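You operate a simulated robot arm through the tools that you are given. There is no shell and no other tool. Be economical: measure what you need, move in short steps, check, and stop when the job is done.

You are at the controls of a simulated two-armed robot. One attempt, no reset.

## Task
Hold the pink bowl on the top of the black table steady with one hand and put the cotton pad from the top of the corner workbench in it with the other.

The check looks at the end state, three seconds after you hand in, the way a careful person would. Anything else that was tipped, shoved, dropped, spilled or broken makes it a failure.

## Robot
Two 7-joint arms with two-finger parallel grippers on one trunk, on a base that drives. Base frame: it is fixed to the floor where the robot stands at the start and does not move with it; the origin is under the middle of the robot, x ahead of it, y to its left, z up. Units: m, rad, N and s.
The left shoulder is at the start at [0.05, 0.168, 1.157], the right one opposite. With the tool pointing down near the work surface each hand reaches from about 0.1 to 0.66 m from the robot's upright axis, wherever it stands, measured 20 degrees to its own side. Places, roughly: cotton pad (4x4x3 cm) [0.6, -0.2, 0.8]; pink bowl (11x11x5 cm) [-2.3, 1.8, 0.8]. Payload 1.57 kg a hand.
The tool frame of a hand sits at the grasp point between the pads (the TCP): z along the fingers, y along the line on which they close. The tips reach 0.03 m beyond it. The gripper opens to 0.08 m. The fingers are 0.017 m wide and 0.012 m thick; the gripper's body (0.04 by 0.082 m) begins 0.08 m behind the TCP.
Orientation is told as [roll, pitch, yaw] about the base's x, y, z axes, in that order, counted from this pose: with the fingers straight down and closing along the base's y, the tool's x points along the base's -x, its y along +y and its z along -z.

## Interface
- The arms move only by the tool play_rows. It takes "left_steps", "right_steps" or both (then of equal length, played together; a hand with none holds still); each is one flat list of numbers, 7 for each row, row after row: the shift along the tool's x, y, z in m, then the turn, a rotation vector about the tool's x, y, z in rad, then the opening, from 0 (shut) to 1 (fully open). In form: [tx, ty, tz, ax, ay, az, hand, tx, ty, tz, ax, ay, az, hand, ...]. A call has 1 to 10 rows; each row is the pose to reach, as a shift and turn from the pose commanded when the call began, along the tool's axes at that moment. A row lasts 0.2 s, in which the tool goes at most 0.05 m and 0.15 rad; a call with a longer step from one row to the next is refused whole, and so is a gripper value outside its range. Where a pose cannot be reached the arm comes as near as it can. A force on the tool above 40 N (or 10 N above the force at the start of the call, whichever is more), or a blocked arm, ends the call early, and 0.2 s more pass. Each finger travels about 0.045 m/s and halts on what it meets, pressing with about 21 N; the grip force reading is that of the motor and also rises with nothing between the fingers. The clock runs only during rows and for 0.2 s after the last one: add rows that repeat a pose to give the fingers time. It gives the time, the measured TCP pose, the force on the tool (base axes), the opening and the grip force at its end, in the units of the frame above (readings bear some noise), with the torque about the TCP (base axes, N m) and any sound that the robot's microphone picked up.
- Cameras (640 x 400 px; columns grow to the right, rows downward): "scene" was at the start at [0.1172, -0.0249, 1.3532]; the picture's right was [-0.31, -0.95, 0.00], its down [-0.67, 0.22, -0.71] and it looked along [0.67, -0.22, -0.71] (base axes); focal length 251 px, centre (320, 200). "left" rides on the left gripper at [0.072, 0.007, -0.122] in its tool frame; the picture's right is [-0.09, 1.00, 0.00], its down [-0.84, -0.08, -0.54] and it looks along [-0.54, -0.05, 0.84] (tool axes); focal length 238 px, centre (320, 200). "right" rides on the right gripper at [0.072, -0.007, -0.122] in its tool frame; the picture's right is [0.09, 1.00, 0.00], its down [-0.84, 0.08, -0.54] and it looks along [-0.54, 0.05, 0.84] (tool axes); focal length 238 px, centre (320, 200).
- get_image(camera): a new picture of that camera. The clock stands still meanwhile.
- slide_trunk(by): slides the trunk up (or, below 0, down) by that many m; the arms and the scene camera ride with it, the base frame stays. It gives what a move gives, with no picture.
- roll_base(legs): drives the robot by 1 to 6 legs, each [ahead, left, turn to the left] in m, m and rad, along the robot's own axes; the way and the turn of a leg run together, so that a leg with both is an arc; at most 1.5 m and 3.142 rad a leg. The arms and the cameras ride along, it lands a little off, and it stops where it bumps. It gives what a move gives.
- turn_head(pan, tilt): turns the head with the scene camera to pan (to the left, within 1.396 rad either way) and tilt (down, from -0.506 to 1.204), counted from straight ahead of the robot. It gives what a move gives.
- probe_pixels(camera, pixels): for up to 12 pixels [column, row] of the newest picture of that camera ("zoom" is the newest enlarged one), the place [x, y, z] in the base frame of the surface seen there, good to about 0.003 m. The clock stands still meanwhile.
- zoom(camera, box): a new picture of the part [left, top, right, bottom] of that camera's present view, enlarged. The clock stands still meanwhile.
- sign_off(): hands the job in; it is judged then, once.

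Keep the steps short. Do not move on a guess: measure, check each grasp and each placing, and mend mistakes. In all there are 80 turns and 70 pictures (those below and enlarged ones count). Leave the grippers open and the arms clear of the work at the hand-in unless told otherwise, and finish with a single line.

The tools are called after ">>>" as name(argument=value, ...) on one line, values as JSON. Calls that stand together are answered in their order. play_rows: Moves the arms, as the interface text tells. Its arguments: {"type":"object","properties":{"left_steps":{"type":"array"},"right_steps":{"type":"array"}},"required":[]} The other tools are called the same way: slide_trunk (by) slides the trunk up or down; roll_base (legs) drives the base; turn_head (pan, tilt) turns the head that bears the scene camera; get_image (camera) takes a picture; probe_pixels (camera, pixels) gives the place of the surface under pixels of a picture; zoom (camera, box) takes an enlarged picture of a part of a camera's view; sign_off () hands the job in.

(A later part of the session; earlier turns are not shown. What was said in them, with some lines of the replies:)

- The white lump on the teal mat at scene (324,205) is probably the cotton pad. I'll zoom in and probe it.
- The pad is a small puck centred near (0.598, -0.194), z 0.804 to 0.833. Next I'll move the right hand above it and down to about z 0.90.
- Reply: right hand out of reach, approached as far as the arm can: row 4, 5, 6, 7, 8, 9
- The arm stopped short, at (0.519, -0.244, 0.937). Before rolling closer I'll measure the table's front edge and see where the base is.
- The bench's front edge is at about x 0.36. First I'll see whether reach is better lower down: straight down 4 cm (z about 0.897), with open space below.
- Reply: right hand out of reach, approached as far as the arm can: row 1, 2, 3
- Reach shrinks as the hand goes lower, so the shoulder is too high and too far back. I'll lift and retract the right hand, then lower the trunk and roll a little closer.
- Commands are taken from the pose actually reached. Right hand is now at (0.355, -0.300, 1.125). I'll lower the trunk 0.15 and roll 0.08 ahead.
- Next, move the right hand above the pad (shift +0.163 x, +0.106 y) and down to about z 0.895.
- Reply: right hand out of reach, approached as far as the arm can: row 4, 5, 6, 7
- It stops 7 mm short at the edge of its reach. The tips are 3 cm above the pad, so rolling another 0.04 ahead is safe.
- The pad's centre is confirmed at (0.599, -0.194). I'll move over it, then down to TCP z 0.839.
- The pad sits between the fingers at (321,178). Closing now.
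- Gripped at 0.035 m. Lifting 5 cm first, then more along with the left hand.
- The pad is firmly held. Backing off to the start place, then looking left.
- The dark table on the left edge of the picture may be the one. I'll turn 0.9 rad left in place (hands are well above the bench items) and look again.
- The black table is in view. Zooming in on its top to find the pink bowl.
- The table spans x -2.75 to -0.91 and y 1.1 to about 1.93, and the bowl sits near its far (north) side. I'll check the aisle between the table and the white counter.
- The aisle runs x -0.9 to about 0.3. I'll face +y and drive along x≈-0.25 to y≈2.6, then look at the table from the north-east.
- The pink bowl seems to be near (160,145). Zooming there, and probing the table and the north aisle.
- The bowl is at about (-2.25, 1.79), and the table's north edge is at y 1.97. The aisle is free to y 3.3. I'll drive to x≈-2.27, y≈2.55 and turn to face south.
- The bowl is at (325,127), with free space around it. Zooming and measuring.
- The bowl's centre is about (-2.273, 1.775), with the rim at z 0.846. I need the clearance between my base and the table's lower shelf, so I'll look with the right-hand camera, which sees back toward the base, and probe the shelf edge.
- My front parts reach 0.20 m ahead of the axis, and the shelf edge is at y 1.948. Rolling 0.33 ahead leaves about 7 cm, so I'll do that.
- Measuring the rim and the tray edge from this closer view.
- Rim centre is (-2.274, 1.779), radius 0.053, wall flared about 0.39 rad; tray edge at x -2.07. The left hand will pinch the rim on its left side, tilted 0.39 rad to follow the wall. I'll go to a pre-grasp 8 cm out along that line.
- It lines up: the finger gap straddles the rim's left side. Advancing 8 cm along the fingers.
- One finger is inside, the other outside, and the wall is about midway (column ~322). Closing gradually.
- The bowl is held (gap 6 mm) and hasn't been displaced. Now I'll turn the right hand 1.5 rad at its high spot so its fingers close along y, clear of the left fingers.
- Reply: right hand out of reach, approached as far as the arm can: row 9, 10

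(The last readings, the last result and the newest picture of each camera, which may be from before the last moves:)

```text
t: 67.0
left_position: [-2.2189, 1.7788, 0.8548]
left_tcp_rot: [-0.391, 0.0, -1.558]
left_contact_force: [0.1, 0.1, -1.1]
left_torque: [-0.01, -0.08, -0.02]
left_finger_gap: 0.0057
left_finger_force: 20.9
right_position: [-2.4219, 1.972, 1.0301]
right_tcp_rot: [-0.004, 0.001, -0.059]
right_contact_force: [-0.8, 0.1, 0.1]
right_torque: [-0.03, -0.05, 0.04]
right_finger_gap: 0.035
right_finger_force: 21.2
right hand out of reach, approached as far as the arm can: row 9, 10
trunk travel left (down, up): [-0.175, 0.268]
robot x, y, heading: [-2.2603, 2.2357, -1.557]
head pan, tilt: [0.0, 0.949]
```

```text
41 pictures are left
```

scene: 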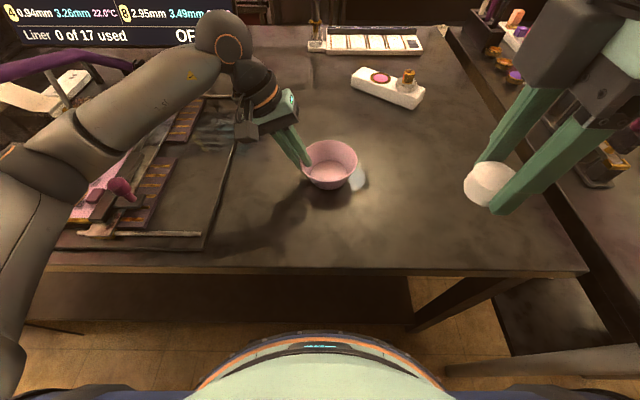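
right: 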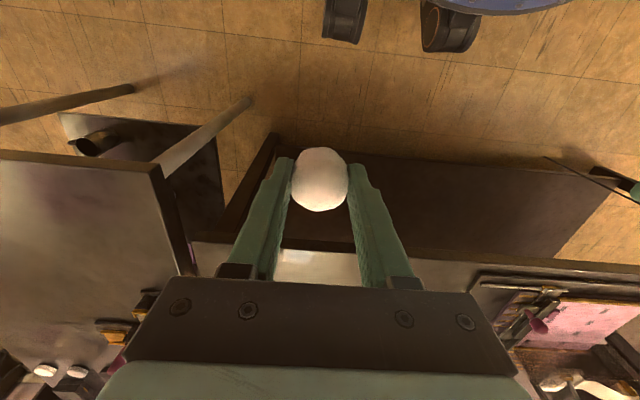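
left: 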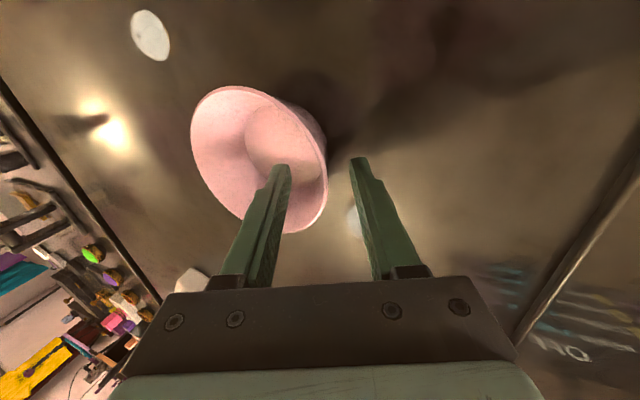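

That yaw is near the wrist's limit, so I'll ease back 0.45 rad while moving to above the bowl, aiming for (-2.282, 1.779, 0.96).

>>> play_rows(right_steps=[-0.0253, -0.0307, 0, 0, 0, 0.1, 0.2, -0.0507, -0.0614, 0, 0, 0, 0.2, 0.2, -0.076, -0.0921, 0.01, 0, 0, 0.3, 0.2, -0.1013, -0.1228, 0.03, 0, 0, 0.4, 0.2, -0.1267, -0.1536, 0.05, 0, 0, 0.45, 0.2, -0.152, -0.1843, 0.07, 0, 0, 0.45, 0.2, -0.152, -0.1843, 0.07, 0, 0, 0.45, 0.2])

>>> get_image(camera="scene")

>>> get_image(camera="right")

```text
t: 68.7
left_position: [-2.2194, 1.7787, 0.8546]
left_tcp_rot: [-0.393, 0.001, -1.559]
left_contact_force: [0.9, 0.2, -0.8]
left_torque: [0.0, -0.08, -0.01]
left_finger_gap: 0.0056
left_finger_force: 21.0
right_position: [-2.3857, 1.8255, 0.9641]
right_tcp_rot: [-0.003, -0.004, -0.511]
right_contact_force: [-0.2, -0.3, 0.4]
right_torque: [0.02, 0.06, 0.0]
right_finger_gap: 0.0351
right_finger_force: 21.2
right hand out of reach, approached as far as the arm can: row 3, 4, 5, 6, 7
trunk travel left (down, up): [-0.175, 0.268]
robot x, y, heading: [-2.2639, 2.2315, -1.56]
head pan, tilt: [0.0, 0.949]
```

```text
40 pictures are left
```

scene: 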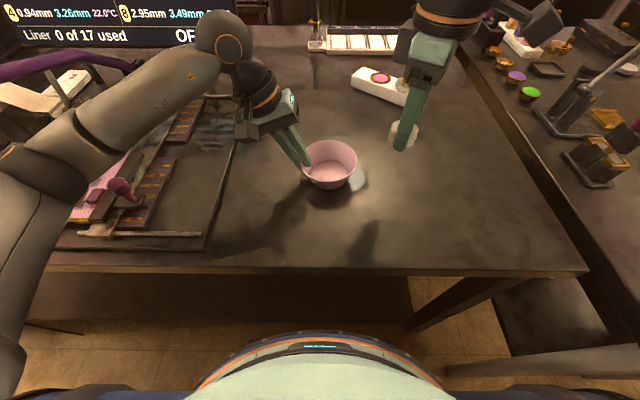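

```text
39 pictures are left
```

right: 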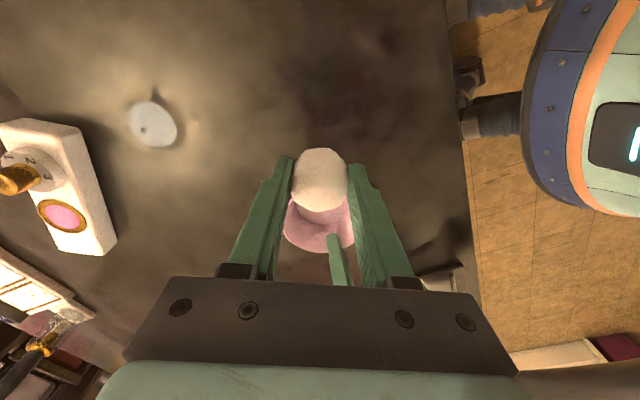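

The wrist yaw limits it, so I'll turn back another 0.5 rad while moving over the bowl. By my numbers this still leaves about 8 mm between the hands if I aim at x -2.285.

>>> play_rows(right_steps=[-0.01, 0.001, 0, 0, 0, 0.15, 0.2, -0.035, 0.003, 0, 0, 0, 0.3, 0.2, -0.06, 0.006, 0, 0, 0, 0.45, 0.2, -0.09, 0.008, 0, 0, 0, 0.5, 0.2, -0.111, 0.009, 0, 0, 0, 0.5, 0.2, -0.111, 0.009, 0, 0, 0, 0.5, 0.2])

>>> get_image(camera="right")

```text
t: 70.0
left_position: [-2.2195, 1.7787, 0.8538]
left_tcp_rot: [-0.39, 0.0, -1.559]
left_contact_force: [-0.1, -0.7, -1.8]
left_torque: [-0.03, -0.04, -0.02]
left_finger_gap: 0.0057
left_finger_force: 21.3
right_position: [-2.3802, 1.8252, 0.9479]
right_tcp_rot: [0.0, -0.006, -1.009]
right_contact_force: [0.4, 0.0, -0.2]
right_torque: [0.02, 0.0, 0.04]
right_finger_gap: 0.0351
right_finger_force: 21.3
right hand out of reach, approached as far as the arm can: row 1, 2, 3, 4, 5, 6
trunk travel left (down, up): [-0.175, 0.268]
robot x, y, heading: [-2.266, 2.236, -1.561]
head pan, tilt: [0.0, 0.949]
```

```text
38 pictures are left
```

right: 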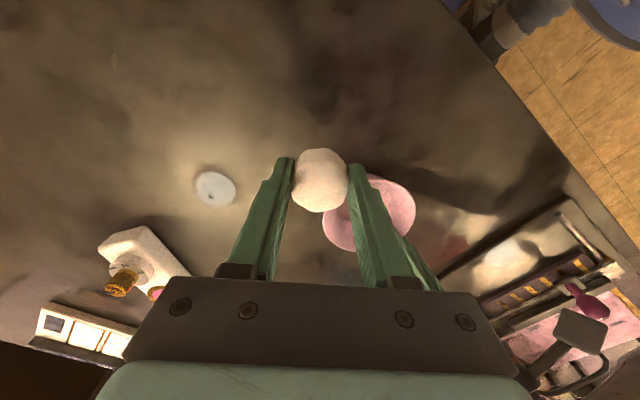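

The hand won't cross inward in this arm posture. I'll back it out to the earlier pose (yaw -1.56), where it moved freely, and approach again from there.

>>> play_rows(right_steps=[0.026, -0.001, -0.018, 0, 0, 0.13, 0.2, 0.052, -0.002, -0.036, 0, 0, 0.26, 0.2, 0.078, -0.003, -0.054, 0, 0, 0.39, 0.2, 0.104, -0.004, -0.072, 0, 0, 0.5, 0.2, 0.13, -0.004, -0.09, 0, 0, 0.55, 0.2, 0.13, -0.004, -0.09, 0, 0, 0.55, 0.2])

>>> get_image(camera="scene")

```text
t: 71.5
left_position: [-2.2197, 1.7786, 0.8541]
left_tcp_rot: [-0.392, 0.0, -1.558]
left_contact_force: [0.0, 0.2, -1.3]
left_torque: [-0.01, -0.08, 0.02]
left_finger_gap: 0.0059
left_finger_force: 20.9
right_position: [-2.4529, 1.9333, 1.0364]
right_tcp_rot: [0.0, -0.001, -1.559]
right_contact_force: [-0.9, 0.9, -0.1]
right_torque: [0.03, 0.0, 0.0]
right_finger_gap: 0.0348
right_finger_force: 21.0
trunk travel left (down, up): [-0.175, 0.268]
robot x, y, heading: [-2.2622, 2.2305, -1.557]
head pan, tilt: [0.0, 0.949]
```

```text
37 pictures are left
```

scene: 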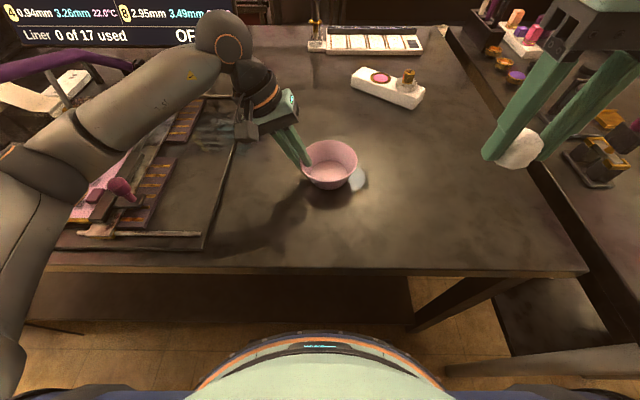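

The bowl is still steady. I'll approach mirrored to the left hand: tilt the right hand 0.3 rad outward, no yaw, and go to (-2.300, 1.779, 0.96).

>>> play_rows(right_steps=[-0.026, 0.0252, 0.0, -0.1, 0, 0, 0.2, -0.052, 0.0504, 0.01, -0.2, 0, 0, 0.2, -0.078, 0.0756, 0.025, -0.3, 0, 0, 0.2, -0.104, 0.1008, 0.04, -0.3, 0, 0, 0.2, -0.13, 0.126, 0.058, -0.3, 0, 0, 0.2, -0.1558, 0.1512, 0.076, -0.3, 0, 0, 0.2, -0.1558, 0.1512, 0.076, -0.3, 0, 0, 0.2])

>>> get_image(camera="scene")

>>> get_image(camera="right")

```text
t: 73.0
left_position: [-2.2206, 1.7786, 0.8544]
left_tcp_rot: [-0.391, 0.0, -1.56]
left_contact_force: [0.0, -0.3, -1.9]
left_torque: [0.0, -0.11, 0.01]
left_finger_gap: 0.0056
left_finger_force: 21.1
right_position: [-2.3342, 1.811, 0.9851]
right_tcp_rot: [0.303, -0.001, -1.562]
right_contact_force: [0.3, -0.2, -0.2]
right_torque: [-0.02, 0.0, 0.02]
right_finger_gap: 0.0347
right_finger_force: 20.8
right hand out of reach, approached as far as the arm can: row 5, 6, 7
trunk travel left (down, up): [-0.175, 0.268]
robot x, y, heading: [-2.2676, 2.2328, -1.557]
head pan, tilt: [0.0, 0.949]
```

```text
36 pictures are left
```

scene: 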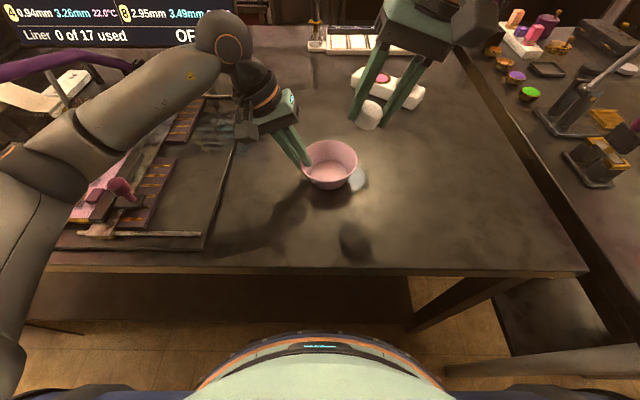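

```text
35 pictures are left
```

right: 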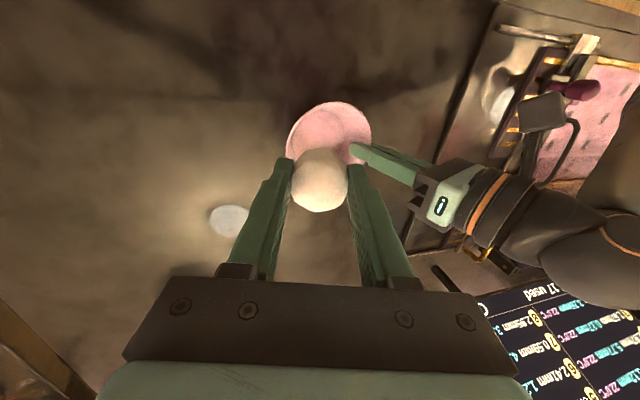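

That was closer, but it stopped at (-2.334, 1.811, 0.985). The left arm reached the mirror image of the pose I need, so I'll copy its path: back to the mirrored start (-2.357, 1.943, 1.037) untilted, then the mirrored move.

>>> play_rows(right_steps=[0.033, -0.0016, -0.0141, 0.1, 0, 0, 0.2, 0.066, -0.0032, -0.0282, 0.2, 0, 0, 0.2, 0.099, -0.0048, -0.0423, 0.3, 0, 0, 0.2, 0.132, -0.0064, -0.0564, 0.3, 0, 0, 0.2, 0.132, -0.0064, -0.0564, 0.3, 0, 0, 0.2])

>>> play_rows(right_steps=[-0.033, 0.0037, 0.0219, -0.1, 0, 0, 0.2, -0.066, 0.0073, 0.0438, -0.2, 0, 0, 0.2, -0.099, 0.011, 0.0657, -0.3, 0, 0, 0.2, -0.132, 0.0146, 0.0876, -0.35, 0, 0, 0.2, -0.1648, 0.0183, 0.1, -0.35, 0, 0, 0.2, -0.1648, 0.0183, 0.1, -0.35, 0, 0, 0.2])

>>> get_image(camera="scene")

```text
t: 74.2
left_position: [-2.2202, 1.7792, 0.8535]
left_tcp_rot: [-0.391, 0.0, -1.559]
left_contact_force: [-0.2, 1.2, -1.1]
left_torque: [-0.01, -0.06, 0.0]
left_finger_gap: 0.0055
left_finger_force: 20.9
right_position: [-2.3644, 1.9381, 1.0399]
right_tcp_rot: [0.005, -0.002, -1.564]
right_contact_force: [-0.2, 0.5, -0.2]
right_torque: [-0.03, 0.05, 0.0]
right_finger_gap: 0.0347
right_finger_force: 21.3
right hand out of reach, approached as far as the arm can: row 2, 3, 4, 5
trunk travel left (down, up): [-0.175, 0.268]
robot x, y, heading: [-2.2623, 2.2337, -1.556]
head pan, tilt: [0.0, 0.949]
```

```text
t: 75.7
left_position: [-2.22, 1.7782, 0.8532]
left_tcp_rot: [-0.39, 0.0, -1.558]
left_contact_force: [-0.9, -0.8, -1.6]
left_torque: [0.02, -0.11, -0.02]
left_finger_gap: 0.0057
left_finger_force: 20.8
right_position: [-2.3444, 1.7715, 0.9419]
right_tcp_rot: [0.351, -0.001, -1.559]
right_contact_force: [-0.5, 0.4, -0.8]
right_torque: [0.02, 0.0, 0.0]
right_finger_gap: 0.035
right_finger_force: 21.0
trunk travel left (down, up): [-0.175, 0.268]
robot x, y, heading: [-2.2641, 2.2327, -1.562]
head pan, tilt: [0.0, 0.949]
```

```text
34 pictures are left
```

scene: 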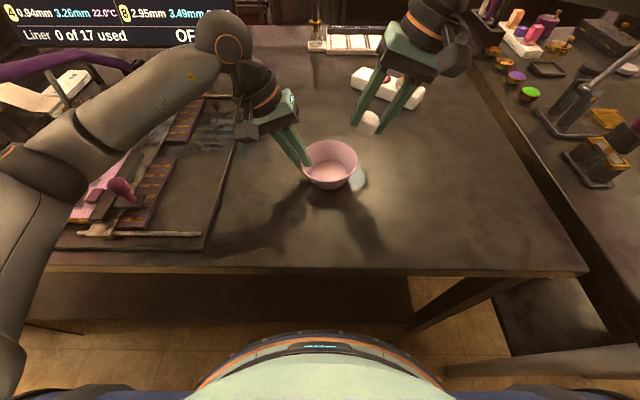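

Reached (-2.344, 1.772, 0.942) with no limit. Now shift inward and down along the fingers to about (-2.302, 1.779, 0.904), still above the rim.

>>> play_rows(right_steps=[0.0035, 0.0135, 0.01, 0, 0, 0, 0.2, 0.007, 0.0271, 0.02, 0, 0, 0, 0.2, 0.007, 0.0271, 0.035, 0, 0, 0, 0.2, 0.007, 0.0271, 0.05, 0, 0, 0, 0.2, 0.007, 0.0271, 0.05, 0, 0, 0, 0.2])

>>> zoom(camera="scene", box=[240, 70, 432, 190])

>>> get_image(camera="right")

```text
t: 76.8
left_position: [-2.2197, 1.7794, 0.8545]
left_tcp_rot: [-0.391, 0.0, -1.56]
left_contact_force: [-0.8, -0.4, -1.9]
left_torque: [-0.01, -0.07, -0.03]
left_finger_gap: 0.0057
left_finger_force: 20.9
right_position: [-2.3228, 1.7931, 0.9038]
right_tcp_rot: [0.352, -0.002, -1.559]
right_contact_force: [-0.5, -0.7, 0.4]
right_torque: [-0.02, 0.03, 0.03]
right_finger_gap: 0.0348
right_finger_force: 20.9
right hand out of reach, approached as far as the arm can: row 1, 2, 3, 4, 5
trunk travel left (down, up): [-0.175, 0.268]
robot x, y, heading: [-2.2637, 2.2353, -1.557]
head pan, tilt: [0.0, 0.949]
```

```text
3.33 times, centred on (336, 130) of scene
```

zoom: 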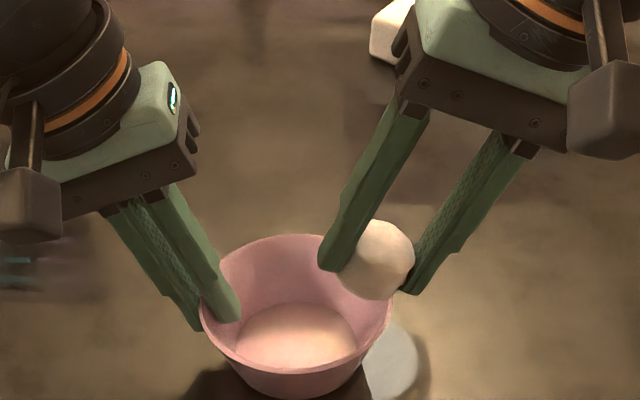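

```text
32 pictures are left
```

right: 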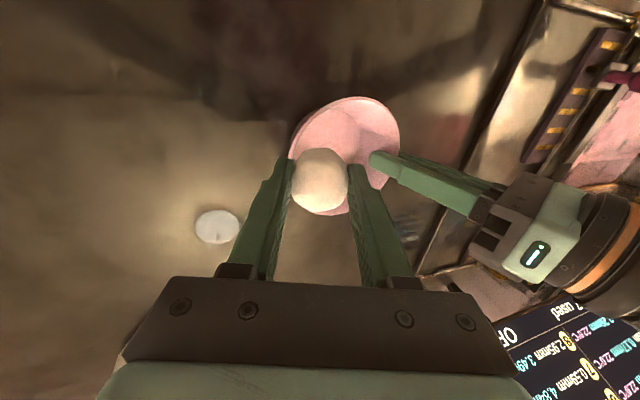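

It stops 2 cm short (TCP -2.323, 1.793, 0.904). Tilting more keeps the wrist where it is while the fingers swing inward, so I'll add 0.2 rad of tilt with a shift to (-2.300, 1.785, 0.90).

>>> play_rows(right_steps=[0, 0.003, 0.001, -0.1, 0, 0, 0.2, -0.002, 0.008, 0.003, -0.2, 0, 0, 0.2, -0.005, 0.015, 0.006, -0.22, 0, 0, 0.2, -0.008, 0.0214, 0.0079, -0.22, 0, 0, 0.2, -0.008, 0.0214, 0.0079, -0.22, 0, 0, 0.2])

>>> zoom(camera="scene", box=[240, 70, 432, 190])

```text
t: 78.0
left_position: [-2.2191, 1.7786, 0.8547]
left_tcp_rot: [-0.391, -0.001, -1.559]
left_contact_force: [-0.4, 0.2, -0.7]
left_torque: [0.03, -0.09, 0.02]
left_finger_gap: 0.0055
left_finger_force: 20.9
right_position: [-2.3002, 1.7844, 0.9043]
right_tcp_rot: [0.572, -0.001, -1.559]
right_contact_force: [-0.4, 0.0, -1.1]
right_torque: [-0.01, -0.02, -0.01]
right_finger_gap: 0.0349
right_finger_force: 20.7
trunk travel left (down, up): [-0.175, 0.268]
robot x, y, heading: [-2.2612, 2.231, -1.556]
head pan, tilt: [0.0, 0.949]
```

```text
3.33 times, centred on (336, 130) of scene
```

zoom: 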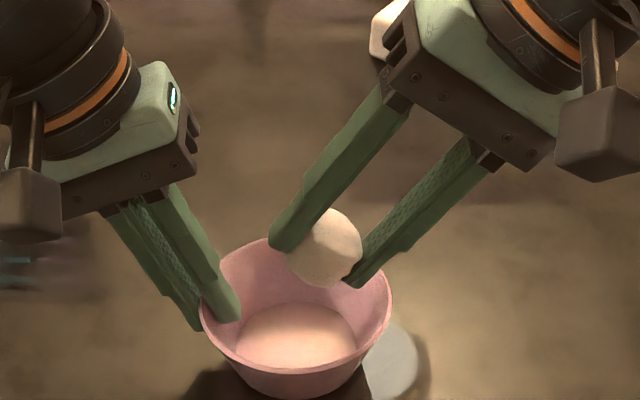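

That reached in full. Now lower into the bowl to TCP (-2.290, 1.781, 0.866); the numbers give at least 7 mm clearance to both walls and the left finger.

>>> play_rows(right_steps=[-0.001, -0.003, 0.01, 0, 0, 0, 0.2, -0.002, -0.006, 0.019, 0, 0, 0, 0.2, -0.003, -0.009, 0.028, 0, 0, 0, 0.2, -0.003, -0.0122, 0.0374, 0, 0, 0, 0.2, -0.003, -0.0122, 0.0374, 0, 0, 0, 0.2])

>>> zoom(camera="scene", box=[240, 80, 432, 200])

>>> get_image(camera="right")

```text
t: 79.2
left_position: [-2.2194, 1.778, 0.8528]
left_tcp_rot: [-0.391, 0.0, -1.557]
left_contact_force: [-0.2, -0.6, -1.9]
left_torque: [-0.01, -0.08, -0.02]
left_finger_gap: 0.0054
left_finger_force: 20.8
right_position: [-2.2935, 1.7836, 0.8659]
right_tcp_rot: [0.573, -0.004, -1.559]
right_contact_force: [-0.2, 0.2, 0.2]
right_torque: [-0.02, 0.02, -0.01]
right_finger_gap: 0.0348
right_finger_force: 20.7
right hand out of reach, approached as far as the arm can: row 4, 5
trunk travel left (down, up): [-0.175, 0.268]
robot x, y, heading: [-2.2629, 2.2358, -1.558]
head pan, tilt: [0.0, 0.949]
```

```text
3.33 times, centred on (336, 140) of scene
```

zoom: 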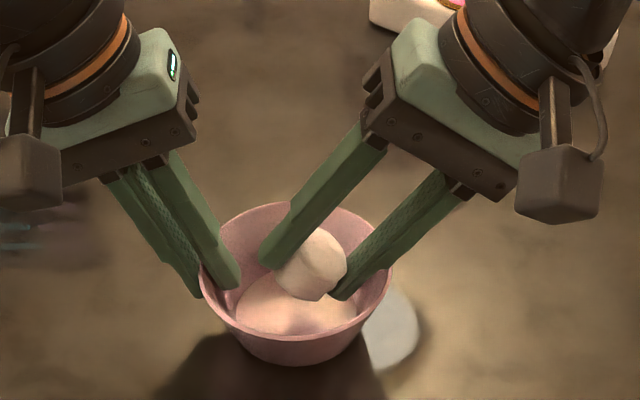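

```text
29 pictures are left
```

right: 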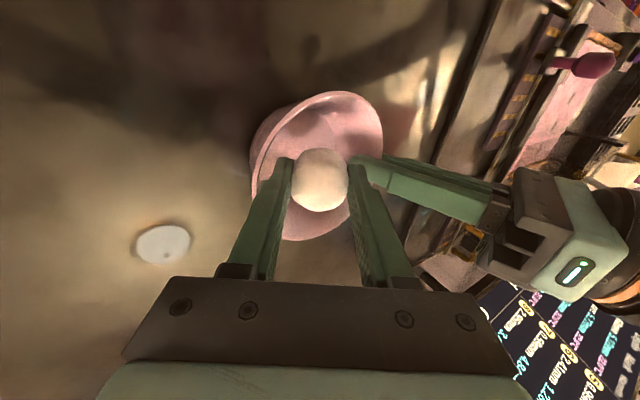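

The pad is inside the bowl, above its floor. Opening slightly, to a 4.6 cm gap, to let it drop.

>>> play_rows(right_steps=[0, 0, 0, 0, 0, 0, 0.5, 0, 0, 0, 0, 0, 0, 0.57, 0, 0, 0, 0, 0, 0, 0.57, 0, 0, 0, 0, 0, 0, 0.57])

>>> zoom(camera="scene", box=[240, 80, 432, 200])

```text
t: 80.2
left_position: [-2.2187, 1.7783, 0.8536]
left_tcp_rot: [-0.392, 0.0, -1.559]
left_contact_force: [-2.1, 0.2, -2.4]
left_torque: [0.0, -0.17, -0.03]
left_finger_gap: 0.0054
left_finger_force: 20.3
right_position: [-2.2942, 1.7842, 0.8675]
right_tcp_rot: [0.572, -0.004, -1.56]
right_contact_force: [0.8, 0.2, 0.6]
right_torque: [0.02, 0.02, -0.01]
right_finger_gap: 0.0442
right_finger_force: 0.1
trunk travel left (down, up): [-0.175, 0.268]
robot x, y, heading: [-2.2639, 2.2332, -1.56]
head pan, tilt: [0.0, 0.949]
```

```text
3.33 times, centred on (336, 140) of scene
```

zoom: 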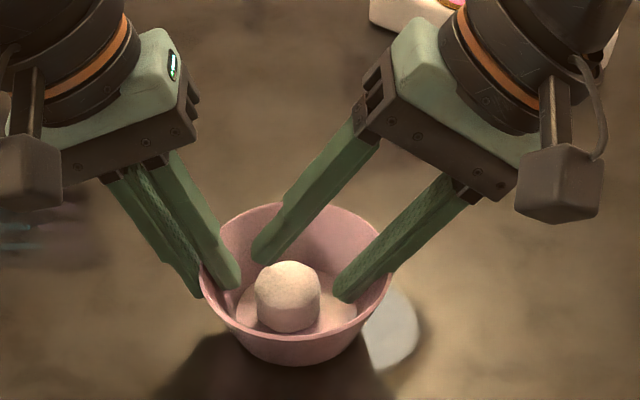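

The pad rests in the bowl. The far finger may be just touching the wall, so I'll narrow the gap slightly, lift straight up 7 cm, then back away right.

>>> play_rows(right_steps=[0, 0, 0, 0, 0, 0, 0.52, 0, 0.0054, -0.0084, 0, 0, 0, 0.52, 0, 0.0135, -0.021, 0, 0, 0, 0.52, 0, 0.0243, -0.0378, 0, 0, 0, 0.52, 0, 0.0378, -0.0589, 0, 0, 0, 0.52, 0, 0.0378, -0.0589, 0, 0, 0, 0.52])

>>> zoom(camera="scene", box=[240, 80, 432, 200])

```text
t: 81.7
left_position: [-2.2205, 1.7783, 0.8542]
left_tcp_rot: [-0.391, -0.002, -1.559]
left_contact_force: [-0.7, -0.5, -2.5]
left_torque: [-0.03, -0.1, -0.03]
left_finger_gap: 0.0055
left_finger_force: 21.0
right_position: [-2.2931, 1.7852, 0.937]
right_tcp_rot: [0.571, -0.002, -1.557]
right_contact_force: [0.0, -0.3, 1.2]
right_torque: [0.01, 0.0, -0.03]
right_finger_gap: 0.0413
right_finger_force: 0.0
trunk travel left (down, up): [-0.175, 0.268]
robot x, y, heading: [-2.2634, 2.232, -1.559]
head pan, tilt: [0.0, 0.949]
```

```text
3.33 times, centred on (336, 140) of scene
```

zoom: 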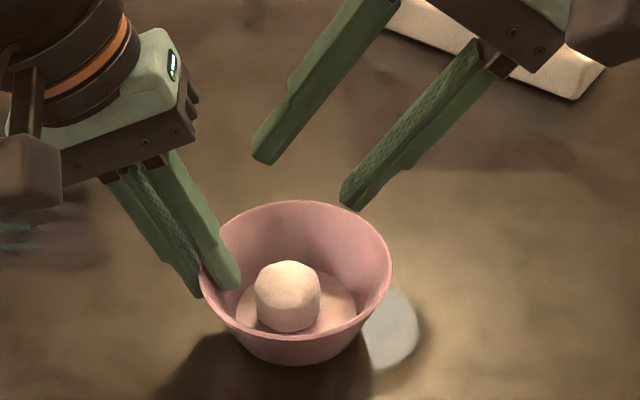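

The right hand is clear. Moving it back, up and right, with the tilt undone. Then probing the gap between the pad and the left inner finger.

>>> play_rows(right_steps=[0.02, -0.005, -0.022, 0.1, 0, 0, 0.6, 0.05, -0.01, -0.044, 0.2, 0, 0, 0.8, 0.08, -0.015, -0.066, 0.3, 0, 0, 1, 0.105, -0.02, -0.088, 0.4, 0, 0, 1, 0.13, -0.024, -0.11, 0.5, 0, 0, 1, 0.13, -0.024, -0.11, 0.57, 0, 0, 1, 0.13, -0.024, -0.11, 0.57, 0, 0, 1])

>>> zoom(camera="scene", box=[264, 125, 392, 205])

>>> probe_pixels(camera="zoom", pixels=[[265, 170], [225, 170], [310, 170], [200, 150], [265, 140], [180, 150], [460, 170], [320, 270], [300, 82]])

```text
t: 83.2
left_position: [-2.2181, 1.7787, 0.8542]
left_tcp_rot: [-0.391, 0.0, -1.559]
left_contact_force: [0.0, -0.1, -1.7]
left_torque: [0.02, -0.08, 0.01]
left_finger_gap: 0.0055
left_finger_force: 21.1
right_position: [-2.3758, 1.9129, 1.0171]
right_tcp_rot: [0.0, -0.002, -1.558]
right_contact_force: [0.0, -0.6, 0.6]
right_torque: [0.0, 0.03, -0.01]
right_finger_gap: 0.0802
right_finger_force: 0.1
trunk travel left (down, up): [-0.175, 0.268]
robot x, y, heading: [-2.2643, 2.2317, -1.558]
head pan, tilt: [0.0, 0.949]
```

```text
5.00 times, centred on (328, 165) of scene
```

zoom: 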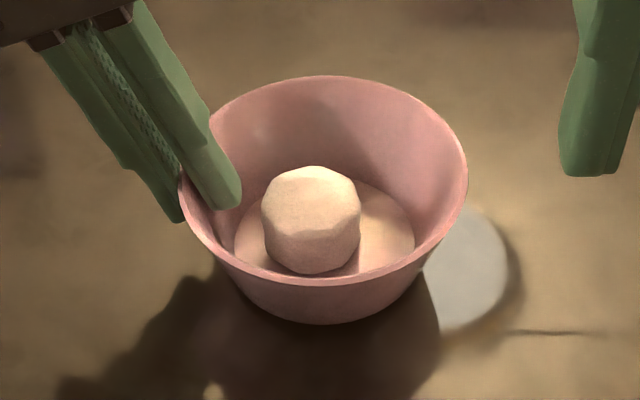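

```text
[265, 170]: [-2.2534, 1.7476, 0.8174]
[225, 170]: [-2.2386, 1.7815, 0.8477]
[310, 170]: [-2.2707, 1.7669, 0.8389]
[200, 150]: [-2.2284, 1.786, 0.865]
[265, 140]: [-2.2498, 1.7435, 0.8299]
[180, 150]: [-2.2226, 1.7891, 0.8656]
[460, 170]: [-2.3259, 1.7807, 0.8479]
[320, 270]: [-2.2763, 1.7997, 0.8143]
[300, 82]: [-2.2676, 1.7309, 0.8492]
```

About 9 mm separate the pad and the left inner finger. I'll open the left hand only to a 14 mm gap.

>>> play_rows(left_steps=[0, 0, 0, 0, 0, 0, 0.12, 0, 0, 0, 0, 0, 0, 0.18, 0, 0, 0, 0, 0, 0, 0.18])

>>> zoom(camera="scene", box=[264, 125, 392, 205])

```text
t: 84.0
left_position: [-2.2198, 1.7788, 0.8544]
left_tcp_rot: [-0.391, 0.0, -1.558]
left_contact_force: [0.1, -0.5, 0.6]
left_torque: [0.03, -0.04, 0.02]
left_finger_gap: 0.0144
left_finger_force: 0.0
right_position: [-2.3753, 1.9136, 1.0155]
right_tcp_rot: [0.001, -0.001, -1.559]
right_contact_force: [-0.1, 0.5, -0.9]
right_torque: [-0.02, 0.04, 0.04]
right_finger_gap: 0.08
right_finger_force: 0.0
trunk travel left (down, up): [-0.175, 0.268]
robot x, y, heading: [-2.2631, 2.2314, -1.561]
head pan, tilt: [0.0, 0.949]
```

```text
5.00 times, centred on (328, 165) of scene
```

zoom: 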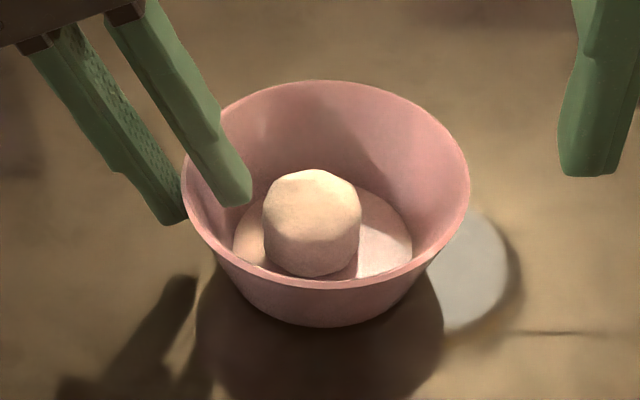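

Both fingers are off the wall, with the outer one closest. I'll shift 3 mm outward, then withdraw along the fingers.

>>> play_rows(left_steps=[0, 0.003, 0, 0, 0, 0, 0.18, 0, 0.003, -0.015, 0, 0, 0, 0.18, 0, 0.003, -0.035, 0, 0, 0, 0.18, 0, 0.003, -0.06, 0, 0, 0, 0.18, 0, 0.003, -0.09, 0, 0, 0, 0.18, 0, 0.003, -0.12, 0, 0, 0, 0.5, 0, 0.003, -0.12, 0, 0, 0, 1, 0, 0.003, -0.12, 0, 0, 0, 1])

>>> get_image(camera="scene")

```text
t: 85.8
left_position: [-2.1704, 1.778, 0.9636]
left_tcp_rot: [-0.391, 0.001, -1.559]
left_contact_force: [-0.2, -1.2, -0.6]
left_torque: [-0.03, -0.02, 0.02]
left_finger_gap: 0.0801
left_finger_force: 0.1
right_position: [-2.3745, 1.9126, 1.0157]
right_tcp_rot: [0.004, -0.002, -1.558]
right_contact_force: [-1.0, 0.2, 0.7]
right_torque: [0.04, 0.01, 0.02]
right_finger_gap: 0.0798
right_finger_force: 0.1
trunk travel left (down, up): [-0.175, 0.268]
robot x, y, heading: [-2.2657, 2.235, -1.558]
head pan, tilt: [0.0, 0.949]
```

```text
24 pictures are left
```

scene: 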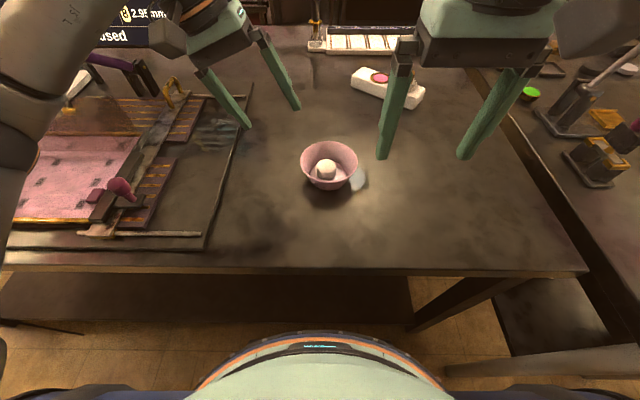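

The bowl is upright with the pad inside. I'll bring the left hand back and up, then back the base off a little.

>>> play_rows(left_steps=[0.03, -0.005, -0.013, -0.08, 0, 0, 1, 0.06, -0.01, -0.026, -0.16, 0, 0, 1, 0.09, -0.015, -0.039, -0.24, 0, 0, 1, 0.12, -0.02, -0.052, -0.32, 0, 0, 1, 0.15, -0.0266, -0.065, -0.39, 0, 0, 1, 0.15, -0.0266, -0.065, -0.39, 0, 0, 1])

>>> roll_base(legs=[[-0.3, 0, 0]])

>>> get_image(camera="scene")

>>> zoom(camera="scene", box=[240, 40, 420, 152])

```text
t: 87.2
left_position: [-2.1726, 1.9297, 1.0334]
left_tcp_rot: [0.002, -0.001, -1.559]
left_contact_force: [-0.2, -0.4, 0.1]
left_torque: [0.01, 0.03, -0.02]
left_finger_gap: 0.0799
left_finger_force: 0.0
right_position: [-2.3755, 1.9127, 1.0164]
right_tcp_rot: [0.002, -0.002, -1.559]
right_contact_force: [-0.3, 0.1, 0.7]
right_torque: [0.03, -0.01, -0.02]
right_finger_gap: 0.08
right_finger_force: 0.0
trunk travel left (down, up): [-0.175, 0.268]
robot x, y, heading: [-2.2579, 2.2341, -1.556]
head pan, tilt: [0.0, 0.949]
```

```text
t: 89.3
left_position: [-2.1756, 2.2249, 1.0345]
left_tcp_rot: [0.0, -0.001, -1.555]
left_contact_force: [-0.9, -0.3, 0.4]
left_torque: [-0.03, 0.0, 0.0]
left_finger_gap: 0.0798
left_finger_force: 0.1
right_position: [-2.3782, 2.2094, 1.0155]
right_tcp_rot: [0.003, -0.002, -1.558]
right_contact_force: [-0.3, 1.0, 0.9]
right_torque: [0.0, 0.03, 0.0]
right_finger_gap: 0.0802
right_finger_force: 0.0
trunk travel left (down, up): [-0.175, 0.268]
robot x, y, heading: [-2.2676, 2.5271, -1.556]
head pan, tilt: [0.0, 0.949]
```

```text
23 pictures are left
```

scene: 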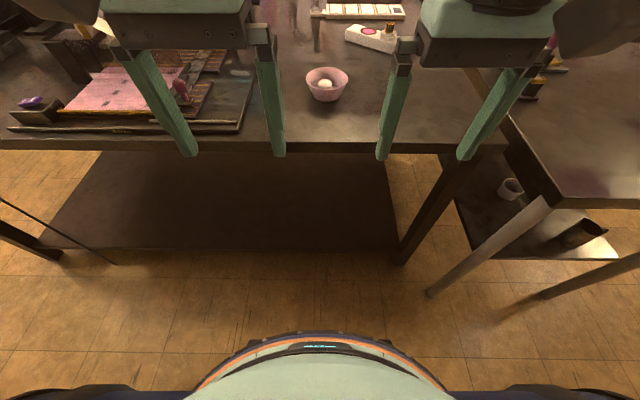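

```text
3.56 times, centred on (330, 96) of scene
```

zoom: 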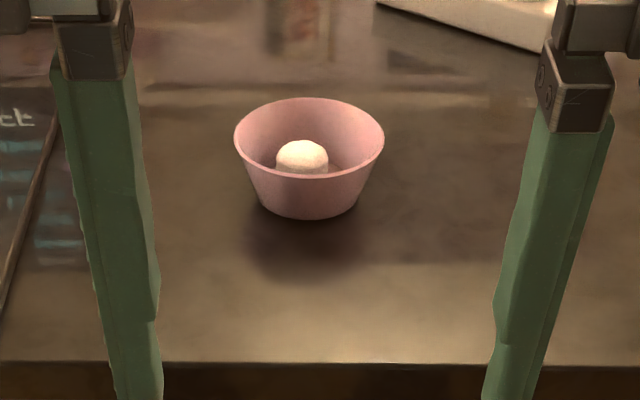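

The bowl stands upright with the pad in it, and both hands are open and clear of the table. Nothing else in the picture looks disturbed, so I'm handing in.

>>> sign_off()

```text
The job is handed in.
```

The cotton pad is in the upright pink bowl on the black table; I held the bowl steady with the left hand while the right hand put it in, and the job is handed in.
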